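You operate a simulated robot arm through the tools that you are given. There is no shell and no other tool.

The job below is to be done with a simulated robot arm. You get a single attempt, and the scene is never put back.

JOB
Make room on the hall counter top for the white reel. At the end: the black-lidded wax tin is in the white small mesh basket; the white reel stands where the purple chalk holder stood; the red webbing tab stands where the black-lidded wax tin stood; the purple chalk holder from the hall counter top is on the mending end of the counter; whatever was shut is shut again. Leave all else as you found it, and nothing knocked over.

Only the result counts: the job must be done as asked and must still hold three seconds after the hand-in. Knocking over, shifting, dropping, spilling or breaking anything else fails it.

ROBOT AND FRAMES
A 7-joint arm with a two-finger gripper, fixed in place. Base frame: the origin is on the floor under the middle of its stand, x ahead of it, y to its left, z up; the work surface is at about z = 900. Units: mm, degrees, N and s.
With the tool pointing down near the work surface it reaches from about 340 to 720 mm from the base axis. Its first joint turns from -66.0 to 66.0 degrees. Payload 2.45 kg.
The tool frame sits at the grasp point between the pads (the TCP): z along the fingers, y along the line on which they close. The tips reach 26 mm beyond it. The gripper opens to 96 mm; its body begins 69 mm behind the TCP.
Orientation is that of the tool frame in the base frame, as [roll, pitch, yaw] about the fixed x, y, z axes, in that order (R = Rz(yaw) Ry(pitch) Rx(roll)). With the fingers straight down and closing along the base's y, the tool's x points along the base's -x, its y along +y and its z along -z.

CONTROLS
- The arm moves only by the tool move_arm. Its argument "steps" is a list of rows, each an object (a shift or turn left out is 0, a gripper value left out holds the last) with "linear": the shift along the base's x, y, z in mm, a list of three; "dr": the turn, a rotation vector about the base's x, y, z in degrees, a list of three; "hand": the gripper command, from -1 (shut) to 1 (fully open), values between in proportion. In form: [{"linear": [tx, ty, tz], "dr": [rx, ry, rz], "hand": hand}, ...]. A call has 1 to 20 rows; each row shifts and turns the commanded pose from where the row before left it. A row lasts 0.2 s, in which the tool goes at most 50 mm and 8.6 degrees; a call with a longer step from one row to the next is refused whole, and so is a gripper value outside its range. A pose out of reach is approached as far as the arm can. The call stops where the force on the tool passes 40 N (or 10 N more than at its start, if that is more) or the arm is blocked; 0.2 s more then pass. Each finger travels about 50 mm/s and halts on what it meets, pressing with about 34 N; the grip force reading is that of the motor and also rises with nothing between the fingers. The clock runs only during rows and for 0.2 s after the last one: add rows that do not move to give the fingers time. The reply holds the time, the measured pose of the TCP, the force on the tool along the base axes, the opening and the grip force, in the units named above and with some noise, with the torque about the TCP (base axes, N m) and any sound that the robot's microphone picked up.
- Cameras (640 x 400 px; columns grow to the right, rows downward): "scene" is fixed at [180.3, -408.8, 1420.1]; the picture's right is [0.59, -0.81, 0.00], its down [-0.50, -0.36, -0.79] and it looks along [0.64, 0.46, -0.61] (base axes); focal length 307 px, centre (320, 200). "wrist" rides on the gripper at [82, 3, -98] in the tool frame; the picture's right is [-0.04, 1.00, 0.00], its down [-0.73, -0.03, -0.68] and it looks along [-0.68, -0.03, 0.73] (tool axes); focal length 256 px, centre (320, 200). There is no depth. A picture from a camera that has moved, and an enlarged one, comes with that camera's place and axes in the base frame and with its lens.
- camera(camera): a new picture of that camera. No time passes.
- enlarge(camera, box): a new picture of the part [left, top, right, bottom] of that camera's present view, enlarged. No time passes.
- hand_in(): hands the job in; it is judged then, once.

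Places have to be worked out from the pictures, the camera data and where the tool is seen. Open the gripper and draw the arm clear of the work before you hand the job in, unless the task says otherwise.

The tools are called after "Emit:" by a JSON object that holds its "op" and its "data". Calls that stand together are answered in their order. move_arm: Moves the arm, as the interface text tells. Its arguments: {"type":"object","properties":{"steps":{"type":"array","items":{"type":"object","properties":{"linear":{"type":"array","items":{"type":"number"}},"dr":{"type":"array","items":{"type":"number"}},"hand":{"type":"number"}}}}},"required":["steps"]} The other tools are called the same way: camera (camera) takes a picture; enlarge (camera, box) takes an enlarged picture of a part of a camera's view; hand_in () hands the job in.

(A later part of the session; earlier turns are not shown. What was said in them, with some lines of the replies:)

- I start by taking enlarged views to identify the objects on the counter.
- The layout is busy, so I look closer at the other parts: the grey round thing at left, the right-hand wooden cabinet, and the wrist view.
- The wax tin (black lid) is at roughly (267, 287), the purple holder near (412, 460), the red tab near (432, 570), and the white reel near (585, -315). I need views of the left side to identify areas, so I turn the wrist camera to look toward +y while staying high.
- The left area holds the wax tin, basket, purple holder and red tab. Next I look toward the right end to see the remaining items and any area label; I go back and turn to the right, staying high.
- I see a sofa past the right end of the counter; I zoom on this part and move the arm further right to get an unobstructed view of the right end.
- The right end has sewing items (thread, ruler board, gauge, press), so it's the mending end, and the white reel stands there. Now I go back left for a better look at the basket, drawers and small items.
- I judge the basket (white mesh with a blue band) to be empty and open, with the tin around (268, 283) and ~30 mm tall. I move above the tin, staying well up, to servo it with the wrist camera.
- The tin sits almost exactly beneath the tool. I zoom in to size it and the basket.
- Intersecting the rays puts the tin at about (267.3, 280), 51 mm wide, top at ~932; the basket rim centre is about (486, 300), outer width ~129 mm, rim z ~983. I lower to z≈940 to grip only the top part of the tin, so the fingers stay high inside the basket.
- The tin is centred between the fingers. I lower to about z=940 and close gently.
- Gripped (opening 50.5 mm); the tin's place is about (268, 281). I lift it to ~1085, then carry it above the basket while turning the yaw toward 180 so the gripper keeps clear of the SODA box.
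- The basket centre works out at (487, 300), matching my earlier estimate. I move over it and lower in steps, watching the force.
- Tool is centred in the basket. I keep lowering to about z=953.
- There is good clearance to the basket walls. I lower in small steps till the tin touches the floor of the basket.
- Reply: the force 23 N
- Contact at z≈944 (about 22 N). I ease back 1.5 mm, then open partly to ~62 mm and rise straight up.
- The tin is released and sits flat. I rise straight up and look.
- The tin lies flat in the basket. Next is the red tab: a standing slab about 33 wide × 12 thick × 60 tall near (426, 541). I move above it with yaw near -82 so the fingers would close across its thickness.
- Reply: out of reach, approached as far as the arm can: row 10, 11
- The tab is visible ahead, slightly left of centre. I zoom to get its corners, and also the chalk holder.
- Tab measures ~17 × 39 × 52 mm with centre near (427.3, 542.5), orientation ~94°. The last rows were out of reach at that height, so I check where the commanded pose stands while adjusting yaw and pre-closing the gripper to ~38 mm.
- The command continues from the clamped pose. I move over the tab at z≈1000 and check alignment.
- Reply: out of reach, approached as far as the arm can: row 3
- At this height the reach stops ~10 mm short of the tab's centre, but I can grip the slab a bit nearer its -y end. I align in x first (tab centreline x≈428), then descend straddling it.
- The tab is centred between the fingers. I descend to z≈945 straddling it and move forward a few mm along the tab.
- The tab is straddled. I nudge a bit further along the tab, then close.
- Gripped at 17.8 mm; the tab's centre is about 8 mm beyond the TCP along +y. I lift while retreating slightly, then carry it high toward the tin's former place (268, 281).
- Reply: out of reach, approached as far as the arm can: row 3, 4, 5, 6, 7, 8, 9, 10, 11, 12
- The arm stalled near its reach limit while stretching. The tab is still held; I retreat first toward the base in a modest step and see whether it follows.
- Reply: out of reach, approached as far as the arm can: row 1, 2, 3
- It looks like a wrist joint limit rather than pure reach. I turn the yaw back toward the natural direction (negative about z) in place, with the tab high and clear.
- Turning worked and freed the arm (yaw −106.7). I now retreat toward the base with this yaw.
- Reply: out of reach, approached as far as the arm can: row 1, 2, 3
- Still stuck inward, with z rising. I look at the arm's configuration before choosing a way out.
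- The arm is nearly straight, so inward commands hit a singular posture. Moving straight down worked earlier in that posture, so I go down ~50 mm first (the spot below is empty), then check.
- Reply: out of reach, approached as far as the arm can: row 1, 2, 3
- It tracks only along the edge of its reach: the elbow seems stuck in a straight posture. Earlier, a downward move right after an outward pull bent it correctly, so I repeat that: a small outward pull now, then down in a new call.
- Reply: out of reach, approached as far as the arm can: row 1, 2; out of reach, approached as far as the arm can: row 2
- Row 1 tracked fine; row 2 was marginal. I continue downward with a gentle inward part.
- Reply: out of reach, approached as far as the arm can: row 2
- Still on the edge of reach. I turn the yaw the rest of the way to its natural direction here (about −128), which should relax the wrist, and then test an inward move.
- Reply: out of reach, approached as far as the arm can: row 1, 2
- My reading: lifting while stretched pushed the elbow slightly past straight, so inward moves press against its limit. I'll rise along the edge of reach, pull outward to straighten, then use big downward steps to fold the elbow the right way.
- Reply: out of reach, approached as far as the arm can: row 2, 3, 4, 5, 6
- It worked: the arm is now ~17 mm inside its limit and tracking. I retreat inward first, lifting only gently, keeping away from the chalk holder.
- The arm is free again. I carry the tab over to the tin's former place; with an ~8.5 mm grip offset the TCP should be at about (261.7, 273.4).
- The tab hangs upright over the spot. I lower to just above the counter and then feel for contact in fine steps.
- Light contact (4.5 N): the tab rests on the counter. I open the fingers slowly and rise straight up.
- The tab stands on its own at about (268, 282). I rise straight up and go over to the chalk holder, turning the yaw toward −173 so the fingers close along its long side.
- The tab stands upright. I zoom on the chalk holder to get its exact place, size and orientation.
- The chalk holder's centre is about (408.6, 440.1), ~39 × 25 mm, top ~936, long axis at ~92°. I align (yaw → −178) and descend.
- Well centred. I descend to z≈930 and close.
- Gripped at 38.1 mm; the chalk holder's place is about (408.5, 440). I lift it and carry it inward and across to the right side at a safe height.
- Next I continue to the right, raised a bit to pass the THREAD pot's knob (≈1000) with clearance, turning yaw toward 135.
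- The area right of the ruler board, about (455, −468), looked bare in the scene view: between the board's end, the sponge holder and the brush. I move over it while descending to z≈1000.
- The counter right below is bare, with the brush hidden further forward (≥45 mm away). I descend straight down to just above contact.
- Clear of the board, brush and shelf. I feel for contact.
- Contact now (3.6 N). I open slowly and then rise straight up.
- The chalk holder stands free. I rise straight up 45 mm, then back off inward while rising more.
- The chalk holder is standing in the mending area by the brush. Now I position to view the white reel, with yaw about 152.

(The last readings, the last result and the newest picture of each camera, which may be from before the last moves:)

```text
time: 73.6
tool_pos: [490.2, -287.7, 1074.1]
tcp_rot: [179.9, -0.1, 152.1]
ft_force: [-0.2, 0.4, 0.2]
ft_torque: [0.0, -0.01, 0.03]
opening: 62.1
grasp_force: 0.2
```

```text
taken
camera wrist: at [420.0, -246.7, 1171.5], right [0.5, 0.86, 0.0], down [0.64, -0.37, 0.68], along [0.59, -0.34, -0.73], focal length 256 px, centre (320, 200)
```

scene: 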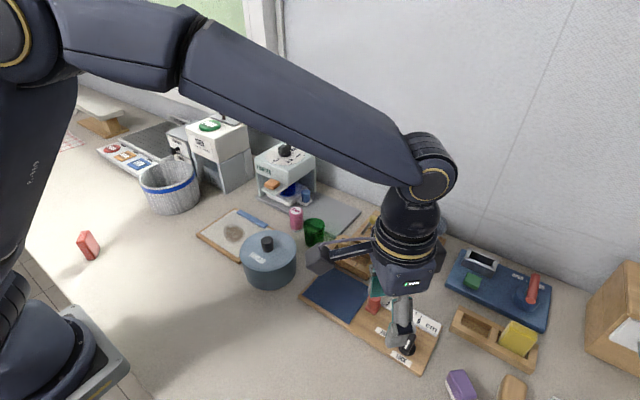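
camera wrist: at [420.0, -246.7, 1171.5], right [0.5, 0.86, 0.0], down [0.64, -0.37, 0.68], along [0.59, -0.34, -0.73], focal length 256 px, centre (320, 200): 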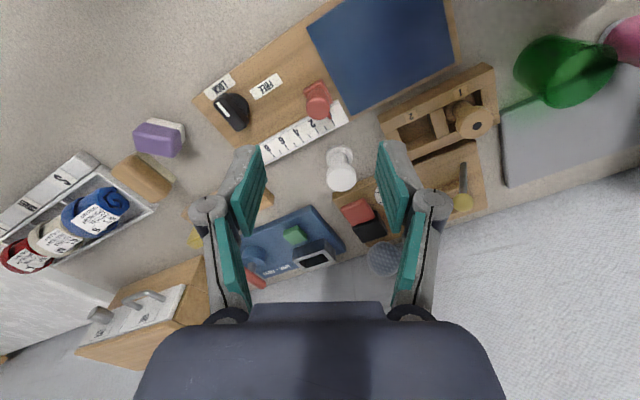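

Emit:
{"op": "enlarge", "data": {"camera": "wrist", "box": [260, 90, 420, 210]}}

Emit:
{"op": "enlarge", "data": {"camera": "wrist", "box": [310, 135, 370, 205]}}

Emit:
{"op": "enlarge", "data": {"camera": "scene", "box": [370, 240, 430, 300]}}

```text
3.33 times, centred on (340, 150) of wrist
camera zoom: at [420.0, -246.7, 1171.5], right [0.5, 0.86, 0.0], down [0.64, -0.37, 0.68], along [0.59, -0.34, -0.73], focal length 853 px, centre (253, 367)
```

zoom: 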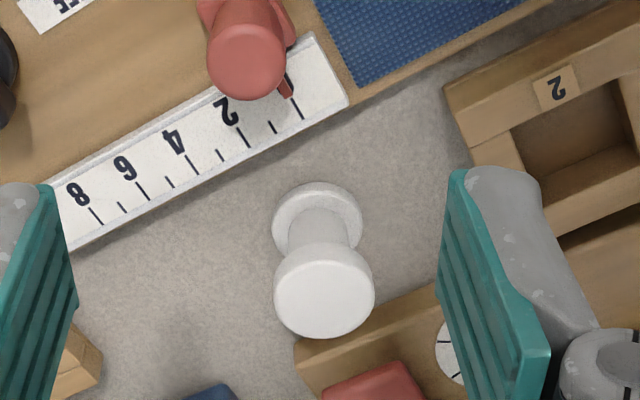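

```text
5.71 times, centred on (340, 170) of wrist
camera zoom: at [420.0, -246.7, 1171.5], right [0.5, 0.86, 0.0], down [0.64, -0.37, 0.68], along [0.59, -0.34, -0.73], focal length 1463 px, centre (206, 371)
```

zoom: 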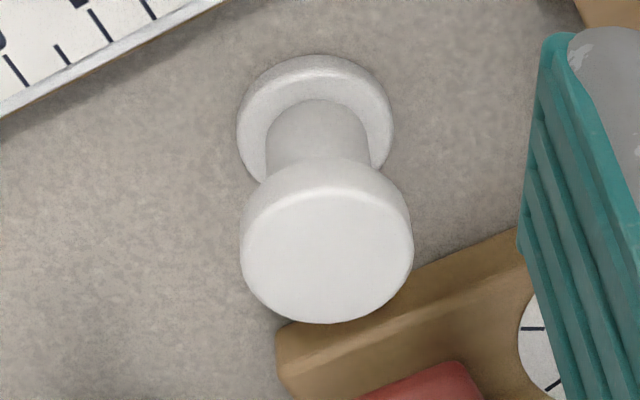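

```text
6.67 times, centred on (400, 270) of scene
camera zoom: at [180.3, -408.8, 1420.1], right [0.59, -0.81, 0.0], down [-0.5, -0.36, -0.79], along [0.64, 0.46, -0.61], focal length 2044 px, centre (-213, -267)
```

zoom: 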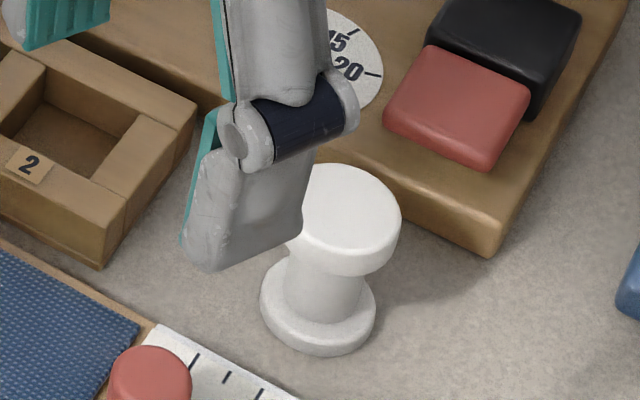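

The reel is ~34 mm in diameter, ~48 mm tall, at about (586, −316), between the ruler board (x<544) and the gauge board (x>622). I approach with yaw ≈172 so the fingers close along y, coming in at z≈1000 with opening ~54 mm.

Emit:
{"op": "move_arm", "data": {"steps": [{"linear": [24, -7, -18], "dr": [0, 0, 5], "hand": 0.125}, {"linear": [24, -7, -18], "dr": [0, 0, 5]}, {"linear": [24, -7, -18], "dr": [0, 0, 5]}, {"linear": [23, -7, -18], "dr": [0, 0, 5]}, {}, {}]}}

Emit:
{"op": "camera", "data": {"camera": "wrist"}}

Emit:
{"op": "camera", "data": {"camera": "scene"}}

```text
time: 75.0
tool_pos: [586.0, -316.8, 1002.6]
tcp_rot: [180.0, 0.0, 172.1]
ft_force: [0.1, 0.1, 0.2]
ft_torque: [0.02, 0.03, -0.02]
opening: 53.8
grasp_force: 0.1
```

```text
taken
camera wrist: at [504.4, -302.6, 1100.9], right [0.18, 0.98, 0.0], down [0.72, -0.13, 0.68], along [0.67, -0.12, -0.73], focal length 256 px, centre (320, 200)
```

wrist: 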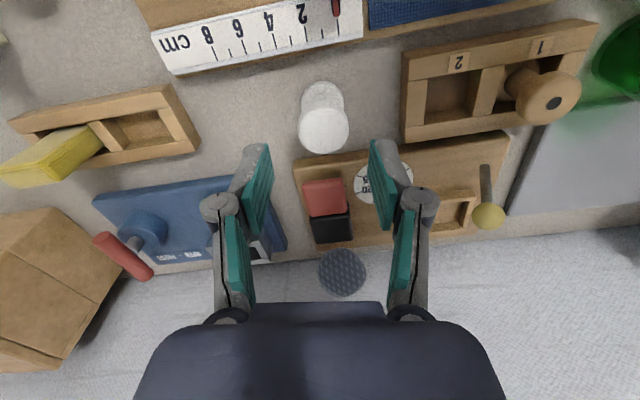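

```text
taken
```

scene: 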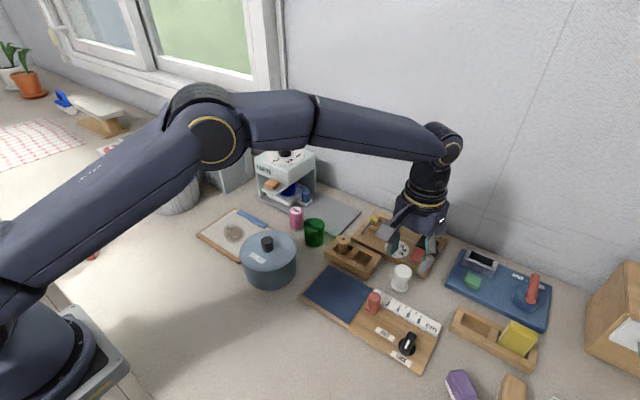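

The reel appears ~2 mm to the right and slightly nearer than the TCP; I zoom to fine-tune.

Emit:
{"op": "enlarge", "data": {"camera": "wrist", "box": [280, 70, 370, 170]}}

```text
4.00 times, centred on (325, 120) of wrist
camera zoom: at [504.4, -302.6, 1100.9], right [0.18, 0.98, 0.0], down [0.72, -0.13, 0.68], along [0.67, -0.12, -0.73], focal length 1024 px, centre (300, 520)
```

zoom: 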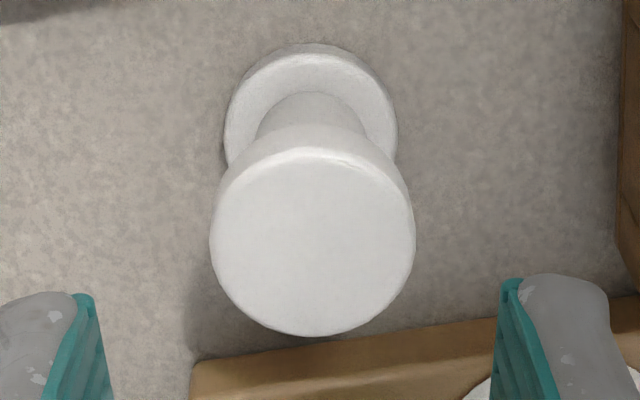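

Reel centre ≈ (585.1, −315.1). I shift slightly and descend to z≈930.

Emit:
{"op": "move_arm", "data": {"steps": [{"linear": [-1, 1.6, -20]}, {"linear": [0, 0, -20]}, {"linear": [0, 0, -15]}, {}]}}

Emit:
{"op": "camera", "data": {"camera": "wrist"}}

Emit:
{"op": "enlarge", "data": {"camera": "scene", "box": [360, 230, 450, 310]}}

```text
time: 76.0
tool_pos: [584.0, -314.7, 947.4]
tcp_rot: [180.0, 0.1, 172.1]
ft_force: [0.1, 0.7, -1.0]
ft_torque: [0.02, 0.0, -0.01]
opening: 53.9
grasp_force: 0.0
```

```text
taken
camera wrist: at [503.4, -300.0, 1044.2], right [0.18, 0.98, 0.0], down [0.72, -0.13, 0.68], along [0.67, -0.12, -0.73], focal length 256 px, centre (320, 200)
```

wrist: 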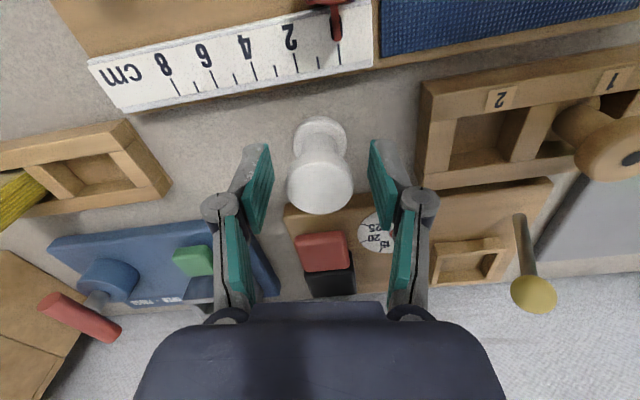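

```text
5.00 times, centred on (405, 270) of scene
camera zoom: at [180.3, -408.8, 1420.1], right [0.59, -0.81, 0.0], down [-0.5, -0.36, -0.79], along [0.64, 0.46, -0.61], focal length 1533 px, centre (-105, -150)
```

zoom: 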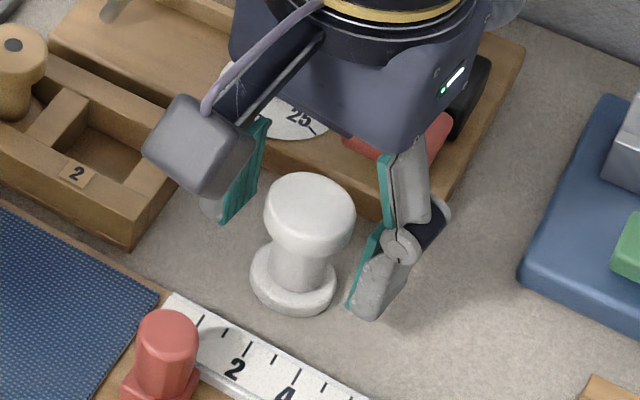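

Both fingers have room. I descend the last 17 mm and close.

Emit:
{"op": "move_arm", "data": {"steps": [{"linear": [0, 0, -10]}, {"linear": [0, 0, -7]}, {}, {"hand": -0.1}, {"hand": -0.2}, {"hand": -1}, {"hand": -1}, {"hand": -1}]}}

Emit:
{"op": "camera", "data": {"camera": "wrist"}}

Emit:
{"op": "enlarge", "data": {"camera": "scene", "box": [360, 230, 450, 310]}}

```text
time: 77.8
tool_pos: [583.7, -314.4, 930.2]
tcp_rot: [-180.0, 0.0, 172.1]
ft_force: [0.4, -0.9, -0.2]
ft_torque: [-0.01, 0.01, 0.01]
opening: 32.0
grasp_force: 34.0
```

```text
taken
camera wrist: at [503.0, -300.1, 1027.3], right [0.18, 0.98, 0.0], down [0.72, -0.13, 0.68], along [0.67, -0.12, -0.73], focal length 256 px, centre (320, 200)
```

wrist: 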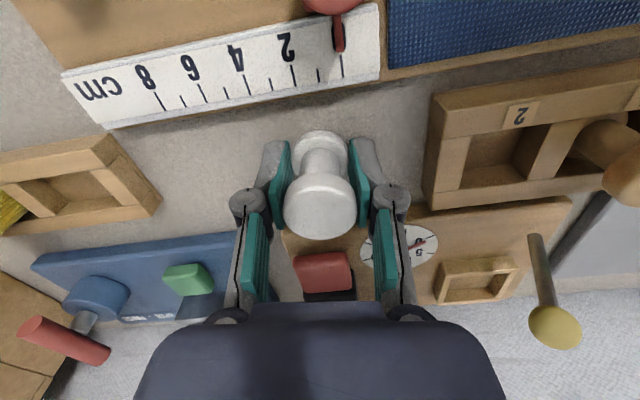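

```text
5.00 times, centred on (405, 270) of scene
camera zoom: at [180.3, -408.8, 1420.0], right [0.59, -0.81, 0.0], down [-0.5, -0.36, -0.79], along [0.64, 0.46, -0.61], focal length 1533 px, centre (-105, -150)
```

zoom: 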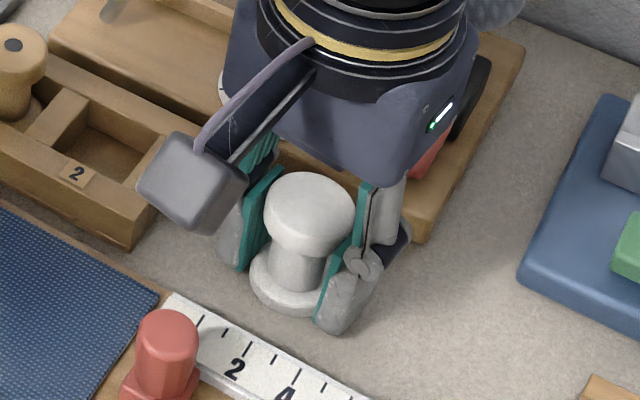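

Reel gripped at both discs (32 mm). I lift, easing inward as height is gained, then retreat above the board.

Emit:
{"op": "move_arm", "data": {"steps": [{"linear": [0, 0, 8]}, {"linear": [0, 0, 22]}, {"linear": [-2, 1, 20]}, {"linear": [-8, 4, 20]}, {"linear": [-20, 10, 15]}, {"linear": [-30, 14, 15]}, {"linear": [-35, 15, 20]}, {"linear": [-35, 15, 25]}, {"linear": [-30, 15, 20]}, {"linear": [-30, 30, 0]}, {}]}}

Emit:
{"op": "camera", "data": {"camera": "wrist"}}

Emit:
{"op": "camera", "data": {"camera": "scene"}}

```text
time: 80.2
tool_pos: [392.0, -208.9, 1095.7]
tcp_rot: [-180.0, 0.0, 172.1]
ft_force: [0.4, -1.0, -1.0]
ft_torque: [-0.02, -0.03, 0.0]
opening: 32.1
grasp_force: 33.6
```

```text
taken
camera wrist: at [311.3, -194.6, 1192.8], right [0.18, 0.98, 0.0], down [0.72, -0.13, 0.68], along [0.67, -0.12, -0.73], focal length 256 px, centre (320, 200)
```

wrist: 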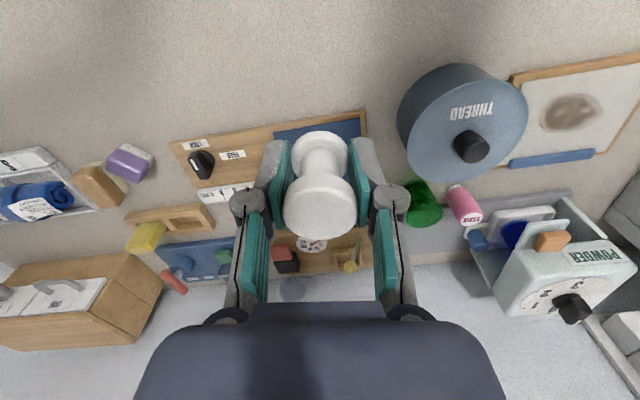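

```text
taken
```

scene: 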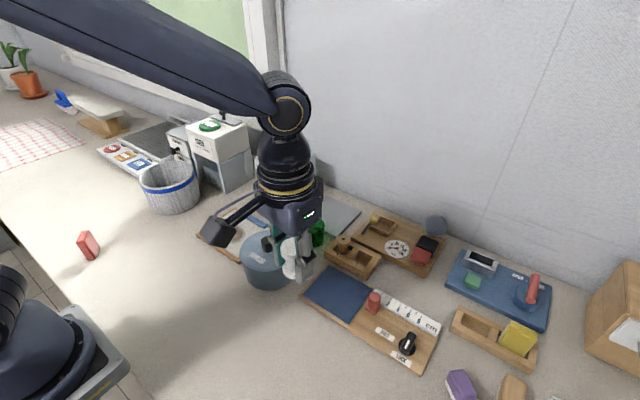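

All else is undisturbed. I carry the reel across to the left, above the chalk holder's former place (408, 440).

Emit:
{"op": "move_arm", "data": {"steps": [{"linear": [0, 30, 0], "dr": [0, 0, 2]}, {"linear": [1, 45, 0], "dr": [0, 0, 2]}, {"linear": [1, 45, 0], "dr": [0, 0, 2]}, {"linear": [1, 45, 0], "dr": [0, 0, 2]}, {"linear": [1, 45, 0], "dr": [0, 0, 1.8]}, {"linear": [1, 45, 0]}, {"linear": [1, 45, 0]}, {"linear": [1, 45, 0]}, {"linear": [1, 45, 0]}, {"linear": [1, 45, 0]}, {"linear": [1, 45, 0]}, {"linear": [1, 45, 0]}, {"linear": [1, 45, 0]}, {"linear": [1, 45, 0]}, {"linear": [3, 34, -10]}, {}, {}]}}

Emit:
{"op": "camera", "data": {"camera": "wrist"}}

Emit:
{"op": "camera", "data": {"camera": "scene"}}

```text
time: 83.8
tool_pos: [408.6, 437.8, 1086.3]
tcp_rot: [180.0, 0.0, -178.0]
ft_force: [0.5, -1.0, 0.1]
ft_torque: [0.01, 0.01, 0.04]
opening: 32.0
grasp_force: 34.1
```

```text
taken
camera wrist: at [327.1, 439.9, 1182.1], right [0.01, 1.0, 0.0], down [0.73, -0.01, 0.68], along [0.68, 0.0, -0.73], focal length 256 px, centre (320, 200)
```

wrist: 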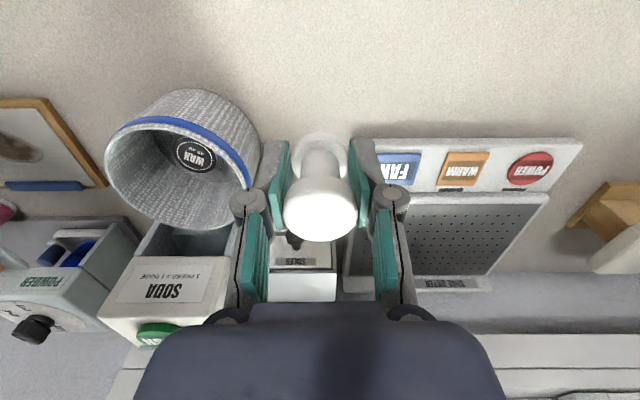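

```text
taken
```

scene: 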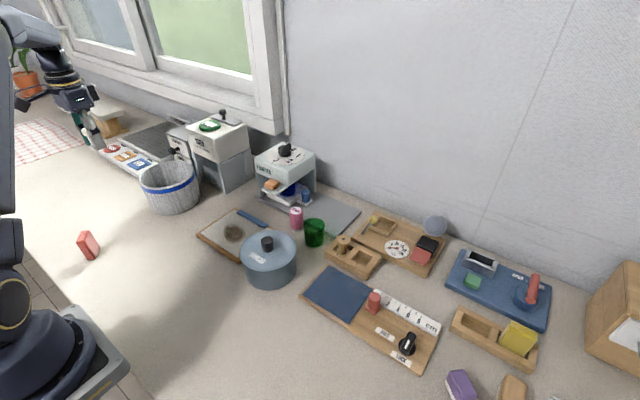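

The tool is over the target. I lower straight down to just above the counter.

Emit:
{"op": "move_arm", "data": {"steps": [{"linear": [0, 0.5, -30]}, {"linear": [0, 0, -30]}, {"linear": [0, 0, -30]}, {"linear": [0, 0, -25]}, {"linear": [0, 0, -20]}, {"linear": [0, 0, -12]}, {"linear": [0, 0, -5]}, {}, {}]}}

Emit:
{"op": "enlarge", "data": {"camera": "scene", "box": [60, 130, 180, 230]}}

Emit:
{"op": "camera", "data": {"camera": "wrist"}}

```text
time: 85.8
tool_pos: [409.7, 440.1, 932.7]
tcp_rot: [-180.0, 0.1, -178.1]
ft_force: [0.3, -0.1, 0.7]
ft_torque: [-0.02, 0.01, 0.0]
opening: 32.0
grasp_force: 34.4
```

```text
4.00 times, centred on (120, 180) of scene
camera zoom: at [180.3, -408.8, 1420.1], right [0.59, -0.81, 0.0], down [-0.5, -0.36, -0.79], along [0.64, 0.46, -0.61], focal length 1226 px, centre (1120, 280)
```

zoom: 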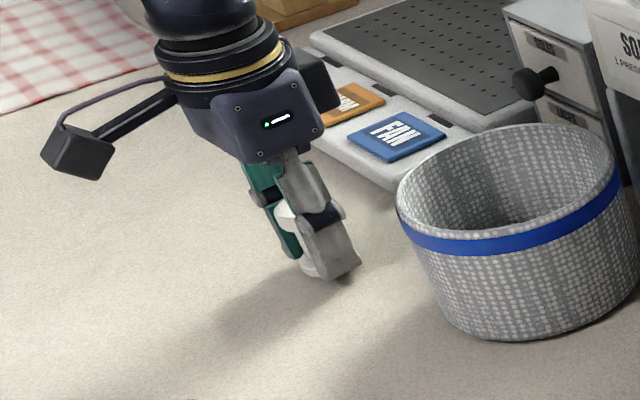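

```text
taken
camera wrist: at [327.9, 439.9, 1030.6], right [0.01, 1.0, 0.0], down [0.73, -0.01, 0.68], along [0.68, 0.0, -0.73], focal length 256 px, centre (320, 200)
```

wrist: 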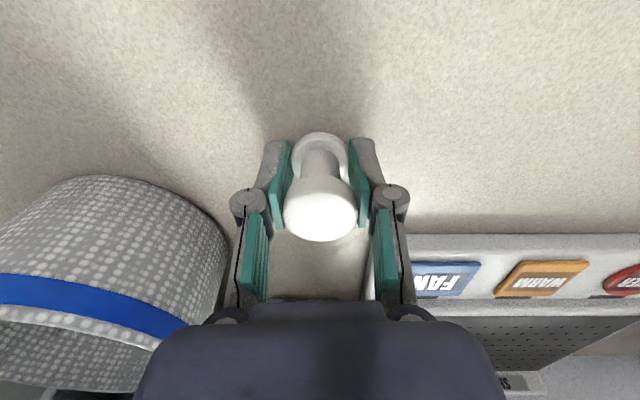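

Just above the counter. I feel down in small steps.

Emit:
{"op": "move_arm", "data": {"steps": [{"linear": [0, 0, -1]}, {"linear": [0, 0, -0.7]}, {}]}}

```text
time: 86.6
tool_pos: [409.9, 439.4, 931.9]
tcp_rot: [-180.0, 0.0, -178.1]
ft_force: [-0.2, 0.4, -1.4]
ft_torque: [0.01, -0.01, 0.01]
opening: 31.9
grasp_force: 34.0
```

Emit:
{"op": "move_arm", "data": {"steps": [{"linear": [0, 0, -0.7]}, {}]}}

Emit:
{"op": "move_arm", "data": {"steps": [{"linear": [0, 0, -0.5]}, {}]}}

```text
time: 87.2
tool_pos: [409.8, 438.8, 930.8]
tcp_rot: [-180.0, 0.1, -178.0]
ft_force: [-0.9, 0.3, 0.2]
ft_torque: [0.0, 0.01, -0.02]
opening: 32.0
grasp_force: 34.1
```

```text
time: 87.8
tool_pos: [409.4, 441.1, 931.0]
tcp_rot: [-180.0, 0.1, -178.2]
ft_force: [0.1, 0.6, 0.4]
ft_torque: [0.0, 0.0, 0.02]
opening: 32.0
grasp_force: 33.9
```

No contact yet; I continue in half-millimetre steps.

Emit:
{"op": "move_arm", "data": {"steps": [{"linear": [0, 0, -0.6]}, {}]}}

Emit:
{"op": "move_arm", "data": {"steps": [{"linear": [0, 0, -0.4]}, {}]}}

```text
time: 88.4
tool_pos: [410.1, 439.2, 931.1]
tcp_rot: [180.0, 0.1, -178.0]
ft_force: [-0.3, 0.0, -0.4]
ft_torque: [-0.01, -0.01, 0.0]
opening: 31.7
grasp_force: 33.7
```

```text
time: 89.0
tool_pos: [409.9, 439.3, 929.1]
tcp_rot: [180.0, 0.0, -178.1]
ft_force: [-0.1, -0.1, -0.4]
ft_torque: [-0.03, -0.02, -0.01]
opening: 32.0
grasp_force: 34.0
```

Emit:
{"op": "move_arm", "data": {"steps": [{"linear": [0, 0, -0.5]}, {}]}}

Emit:
{"op": "move_arm", "data": {"steps": [{"linear": [0, 0, -0.4]}, {}]}}

```text
time: 89.6
tool_pos: [410.5, 437.5, 929.9]
tcp_rot: [180.0, 0.1, -178.1]
ft_force: [0.1, 1.8, 3.5]
ft_torque: [-0.01, -0.02, -0.03]
opening: 32.1
grasp_force: 33.8
```

```text
time: 90.2
tool_pos: [411.0, 438.7, 929.5]
tcp_rot: [179.9, 0.1, -178.1]
ft_force: [0.1, -0.6, 11.7]
ft_torque: [-0.03, -0.03, 0.0]
opening: 31.9
grasp_force: 33.8
```

The reel rests on the counter (≈11 N). I ease back slightly, open slowly to ~56 mm, and check.

Emit:
{"op": "move_arm", "data": {"steps": [{"linear": [0, 0, 0.4]}, {"hand": -0.25}, {"hand": -0.1}, {"hand": 0.1}, {"hand": 0.17}, {}, {}]}}

Emit:
{"op": "camera", "data": {"camera": "wrist"}}

```text
time: 91.8
tool_pos: [411.0, 440.0, 929.6]
tcp_rot: [-180.0, 0.0, -178.1]
ft_force: [-0.1, -0.1, -0.1]
ft_torque: [-0.02, 0.0, 0.01]
opening: 56.0
grasp_force: 0.1
```

```text
taken
camera wrist: at [327.9, 439.2, 1026.1], right [0.01, 1.0, 0.0], down [0.73, -0.01, 0.68], along [0.68, 0.0, -0.73], focal length 256 px, centre (320, 200)
```

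wrist: 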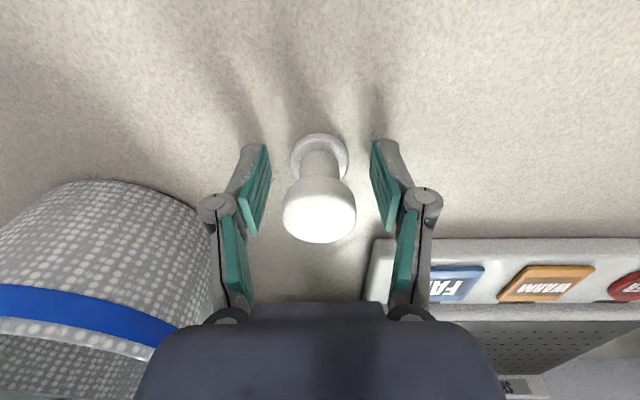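

The reel stands free between the open fingers. I rise straight up and withdraw toward the start position.

Emit:
{"op": "move_arm", "data": {"steps": [{"linear": [0, 0, 12]}, {"linear": [0, 0, 25]}, {"linear": [0, 0, 35]}, {"linear": [0, 0, 40]}, {"linear": [-5, -15, 40]}, {"linear": [-5, -40, 20]}, {"linear": [-5, -45, 10]}, {"linear": [-5, -45, 10]}, {"linear": [-5, -45, 0]}, {"linear": [-5, -45, 0]}, {"linear": [-5, -45, 0]}, {"linear": [-5, -45, 0]}, {"linear": [-5, -45, 0]}, {"linear": [-5, -45, 0]}, {}]}}

Emit:
{"op": "camera", "data": {"camera": "scene"}}

Emit:
{"op": "enlarge", "data": {"camera": "scene", "box": [60, 140, 220, 270]}}

Emit:
{"op": "camera", "data": {"camera": "wrist"}}

```text
time: 95.0
tool_pos: [360.1, 22.7, 1118.7]
tcp_rot: [-180.0, 0.0, -178.0]
ft_force: [0.3, 0.3, 0.1]
ft_torque: [0.01, 0.03, 0.02]
opening: 56.1
grasp_force: 0.0
```

```text
taken
```

scene: 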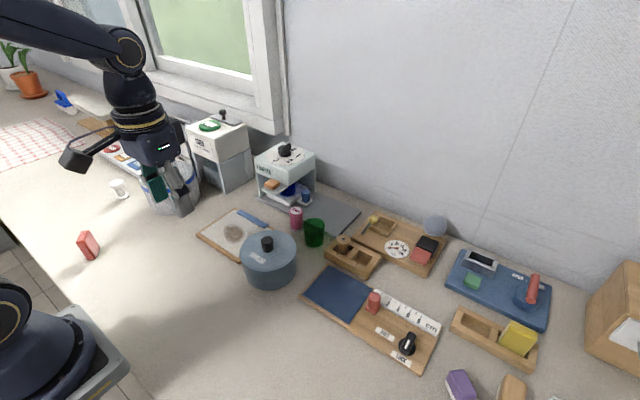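

```text
3.08 times, centred on (140, 205) of scene
camera zoom: at [180.3, -408.8, 1420.1], right [0.59, -0.81, 0.0], down [-0.5, -0.36, -0.79], along [0.64, 0.46, -0.61], focal length 943 px, centre (874, 185)
```

zoom: 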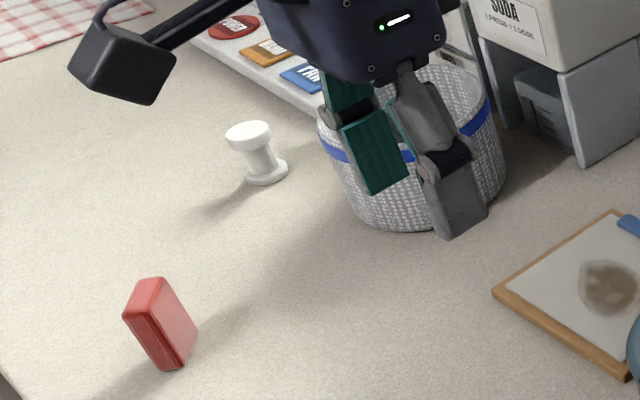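

```text
taken
camera wrist: at [277.8, 22.6, 1217.8], right [0.01, 1.0, 0.0], down [0.73, -0.01, 0.68], along [0.68, 0.0, -0.73], focal length 256 px, centre (320, 200)
```

wrist: 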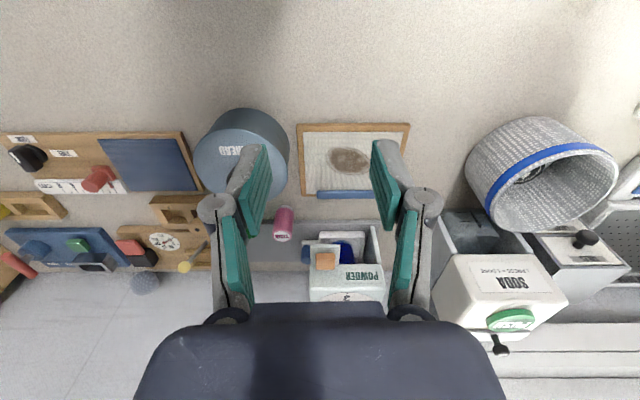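

All pieces are standing. I compare the reel's and tab's positions to the earlier pictures with the same zoom boxes, and check the chalk holder, basket and the rest.

Emit:
{"op": "enlarge", "data": {"camera": "scene", "box": [95, 170, 145, 210]}}

Emit:
{"op": "enlarge", "data": {"camera": "scene", "box": [50, 200, 150, 280]}}

Emit:
{"op": "enlarge", "data": {"camera": "scene", "box": [290, 200, 470, 380]}}

Emit:
{"op": "enlarge", "data": {"camera": "scene", "box": [420, 220, 640, 400]}}

```text
10.00 times, centred on (120, 190) of scene
camera zoom: at [180.3, -408.8, 1420.1], right [0.59, -0.81, 0.0], down [-0.5, -0.36, -0.79], along [0.64, 0.46, -0.61], focal length 3066 px, centre (2320, 300)
```

zoom: 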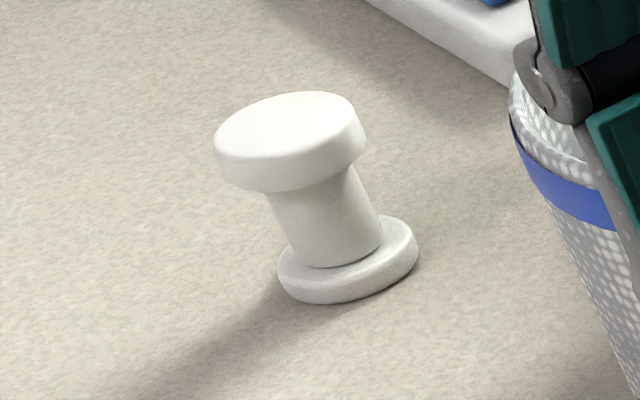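

```text
5.00 times, centred on (100, 240) of scene
camera zoom: at [180.3, -408.8, 1420.1], right [0.59, -0.81, 0.0], down [-0.5, -0.36, -0.79], along [0.64, 0.46, -0.61], focal length 1533 px, centre (1420, 0)
```

zoom: 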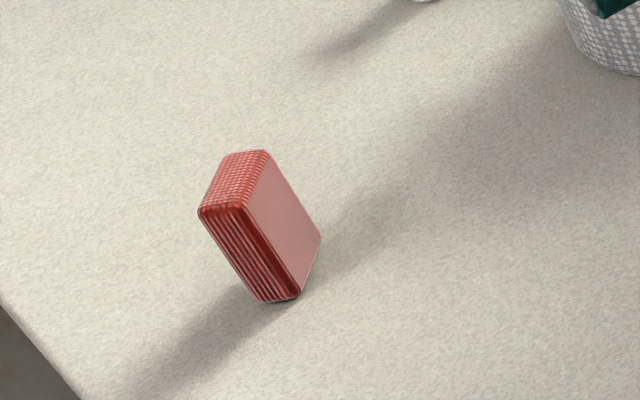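

```text
2.22 times, centred on (380, 290) of scene
camera zoom: at [180.3, -408.8, 1420.1], right [0.59, -0.81, 0.0], down [-0.5, -0.36, -0.79], along [0.64, 0.46, -0.61], focal length 681 px, centre (187, 0)
```

zoom: 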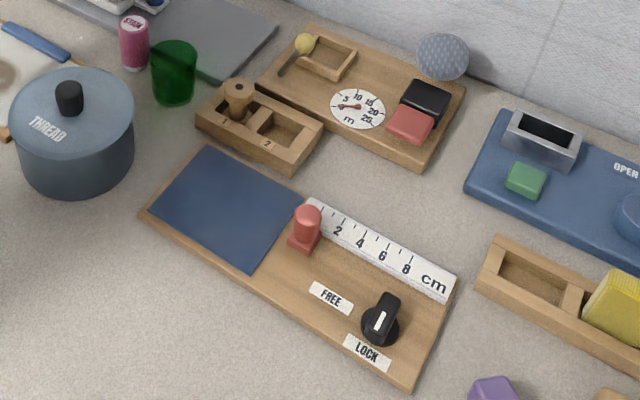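

```text
2.22 times, centred on (530, 310) of scene
camera zoom: at [180.3, -408.8, 1420.1], right [0.59, -0.81, 0.0], down [-0.5, -0.36, -0.79], along [0.64, 0.46, -0.61], focal length 681 px, centre (-147, -44)
```

zoom: 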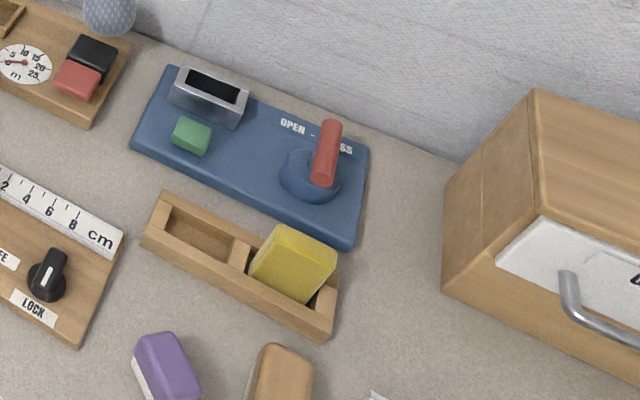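

Reel is within ~4 mm of the chalk holder's place, the tab within a few mm of the tin's place, the tin is in the basket, the chalk holder stands at the mending end, and nothing else changed. I open the gripper fully and return to the start pose, clear of everything.

Emit:
{"op": "move_arm", "data": {"steps": [{"linear": [0, -10, 20], "hand": 1}, {"linear": [-5, -25, 20], "hand": 1}, {"linear": [-10, -25, 18], "hand": 1}, {"hand": 1}, {"hand": 1}, {"hand": 1}]}}

Emit:
{"op": "camera", "data": {"camera": "scene"}}

Emit:
{"op": "camera", "data": {"camera": "wrist"}}

Emit:
{"op": "enlarge", "data": {"camera": "wrist", "box": [420, 80, 640, 260]}}

```text
time: 96.4
tool_pos: [342.7, -35.5, 1179.9]
tcp_rot: [-180.0, 0.0, -178.1]
ft_force: [0.1, -0.4, 0.3]
ft_torque: [-0.03, 0.0, 0.01]
opening: 96.2
grasp_force: 0.1
```

```text
taken
```

scene: 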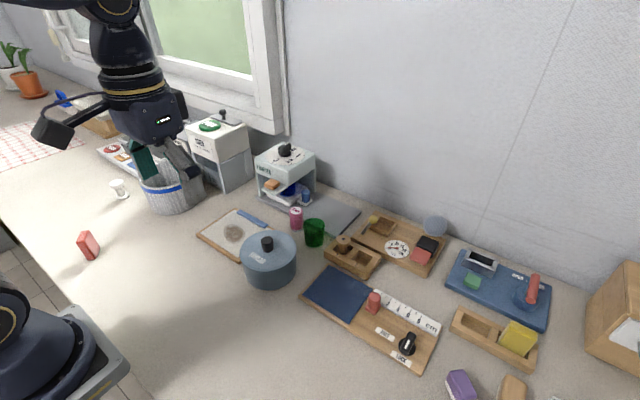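

```text
taken
camera wrist: at [260.7, -35.4, 1277.3], right [0.01, 1.0, 0.0], down [0.73, -0.01, 0.68], along [0.68, 0.0, -0.73], focal length 256 px, centre (320, 200)
```

wrist: 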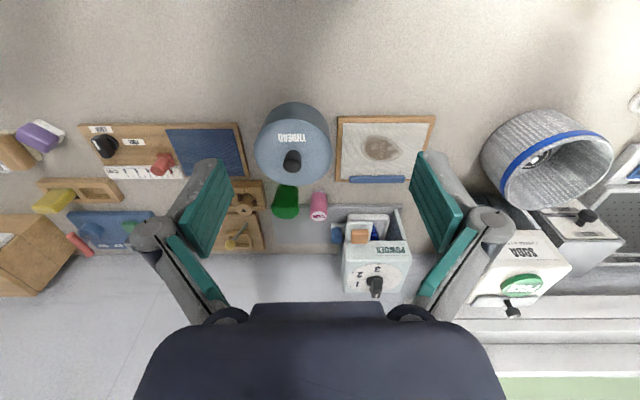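

```text
2.22 times, centred on (530, 170) of wrist
camera zoom: at [260.7, -35.4, 1277.3], right [0.01, 1.0, 0.0], down [0.73, -0.01, 0.68], along [0.68, 0.0, -0.73], focal length 569 px, centre (-147, 267)
```

zoom: 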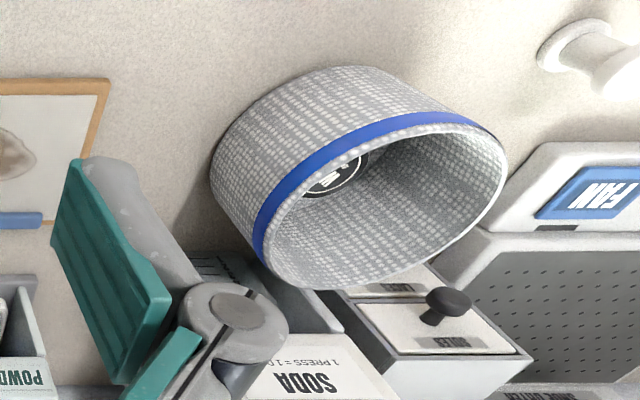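

The final views show the tin in the basket, the reel standing on the chalk holder's old place, the tab standing on the tin's old place, and the chalk holder at the mending end, with everything else unchanged. The gripper is open and the arm is clear, so I hand in.

Emit:
{"op": "hand_in", "data": {}}

```text
The job is handed in.
```

I finished the moves and handed the job in; no result had come back by then. In the last pictures everything was standing and nothing else on the counter had moved.

- **Wax tin:** the black-lidded tin sits flat in the white mesh basket with the blue band.
- **White reel:** it stands within about 4 mm of where the purple chalk holder stood.
- **Red webbing tab:** it stands upright within a few millimetres of where the wax tin stood. It is turned about 40 degrees from the way it faced before.
- **Purple chalk holder:** it stands on bare counter at about (454, -468), between the ruler board and the wooden brush. I saw no label for the mending end, so I took it to be the right-hand end with the thread tin, ruler board and press.
- **Shut things:** I opened nothing, so nothing needed shutting again.

While I was lifting the tab, the arm stalled at the edge of its reach. I worked it free without dropping or touching anything. The gripper is open and the arm is back near its starting position, clear of the counter.
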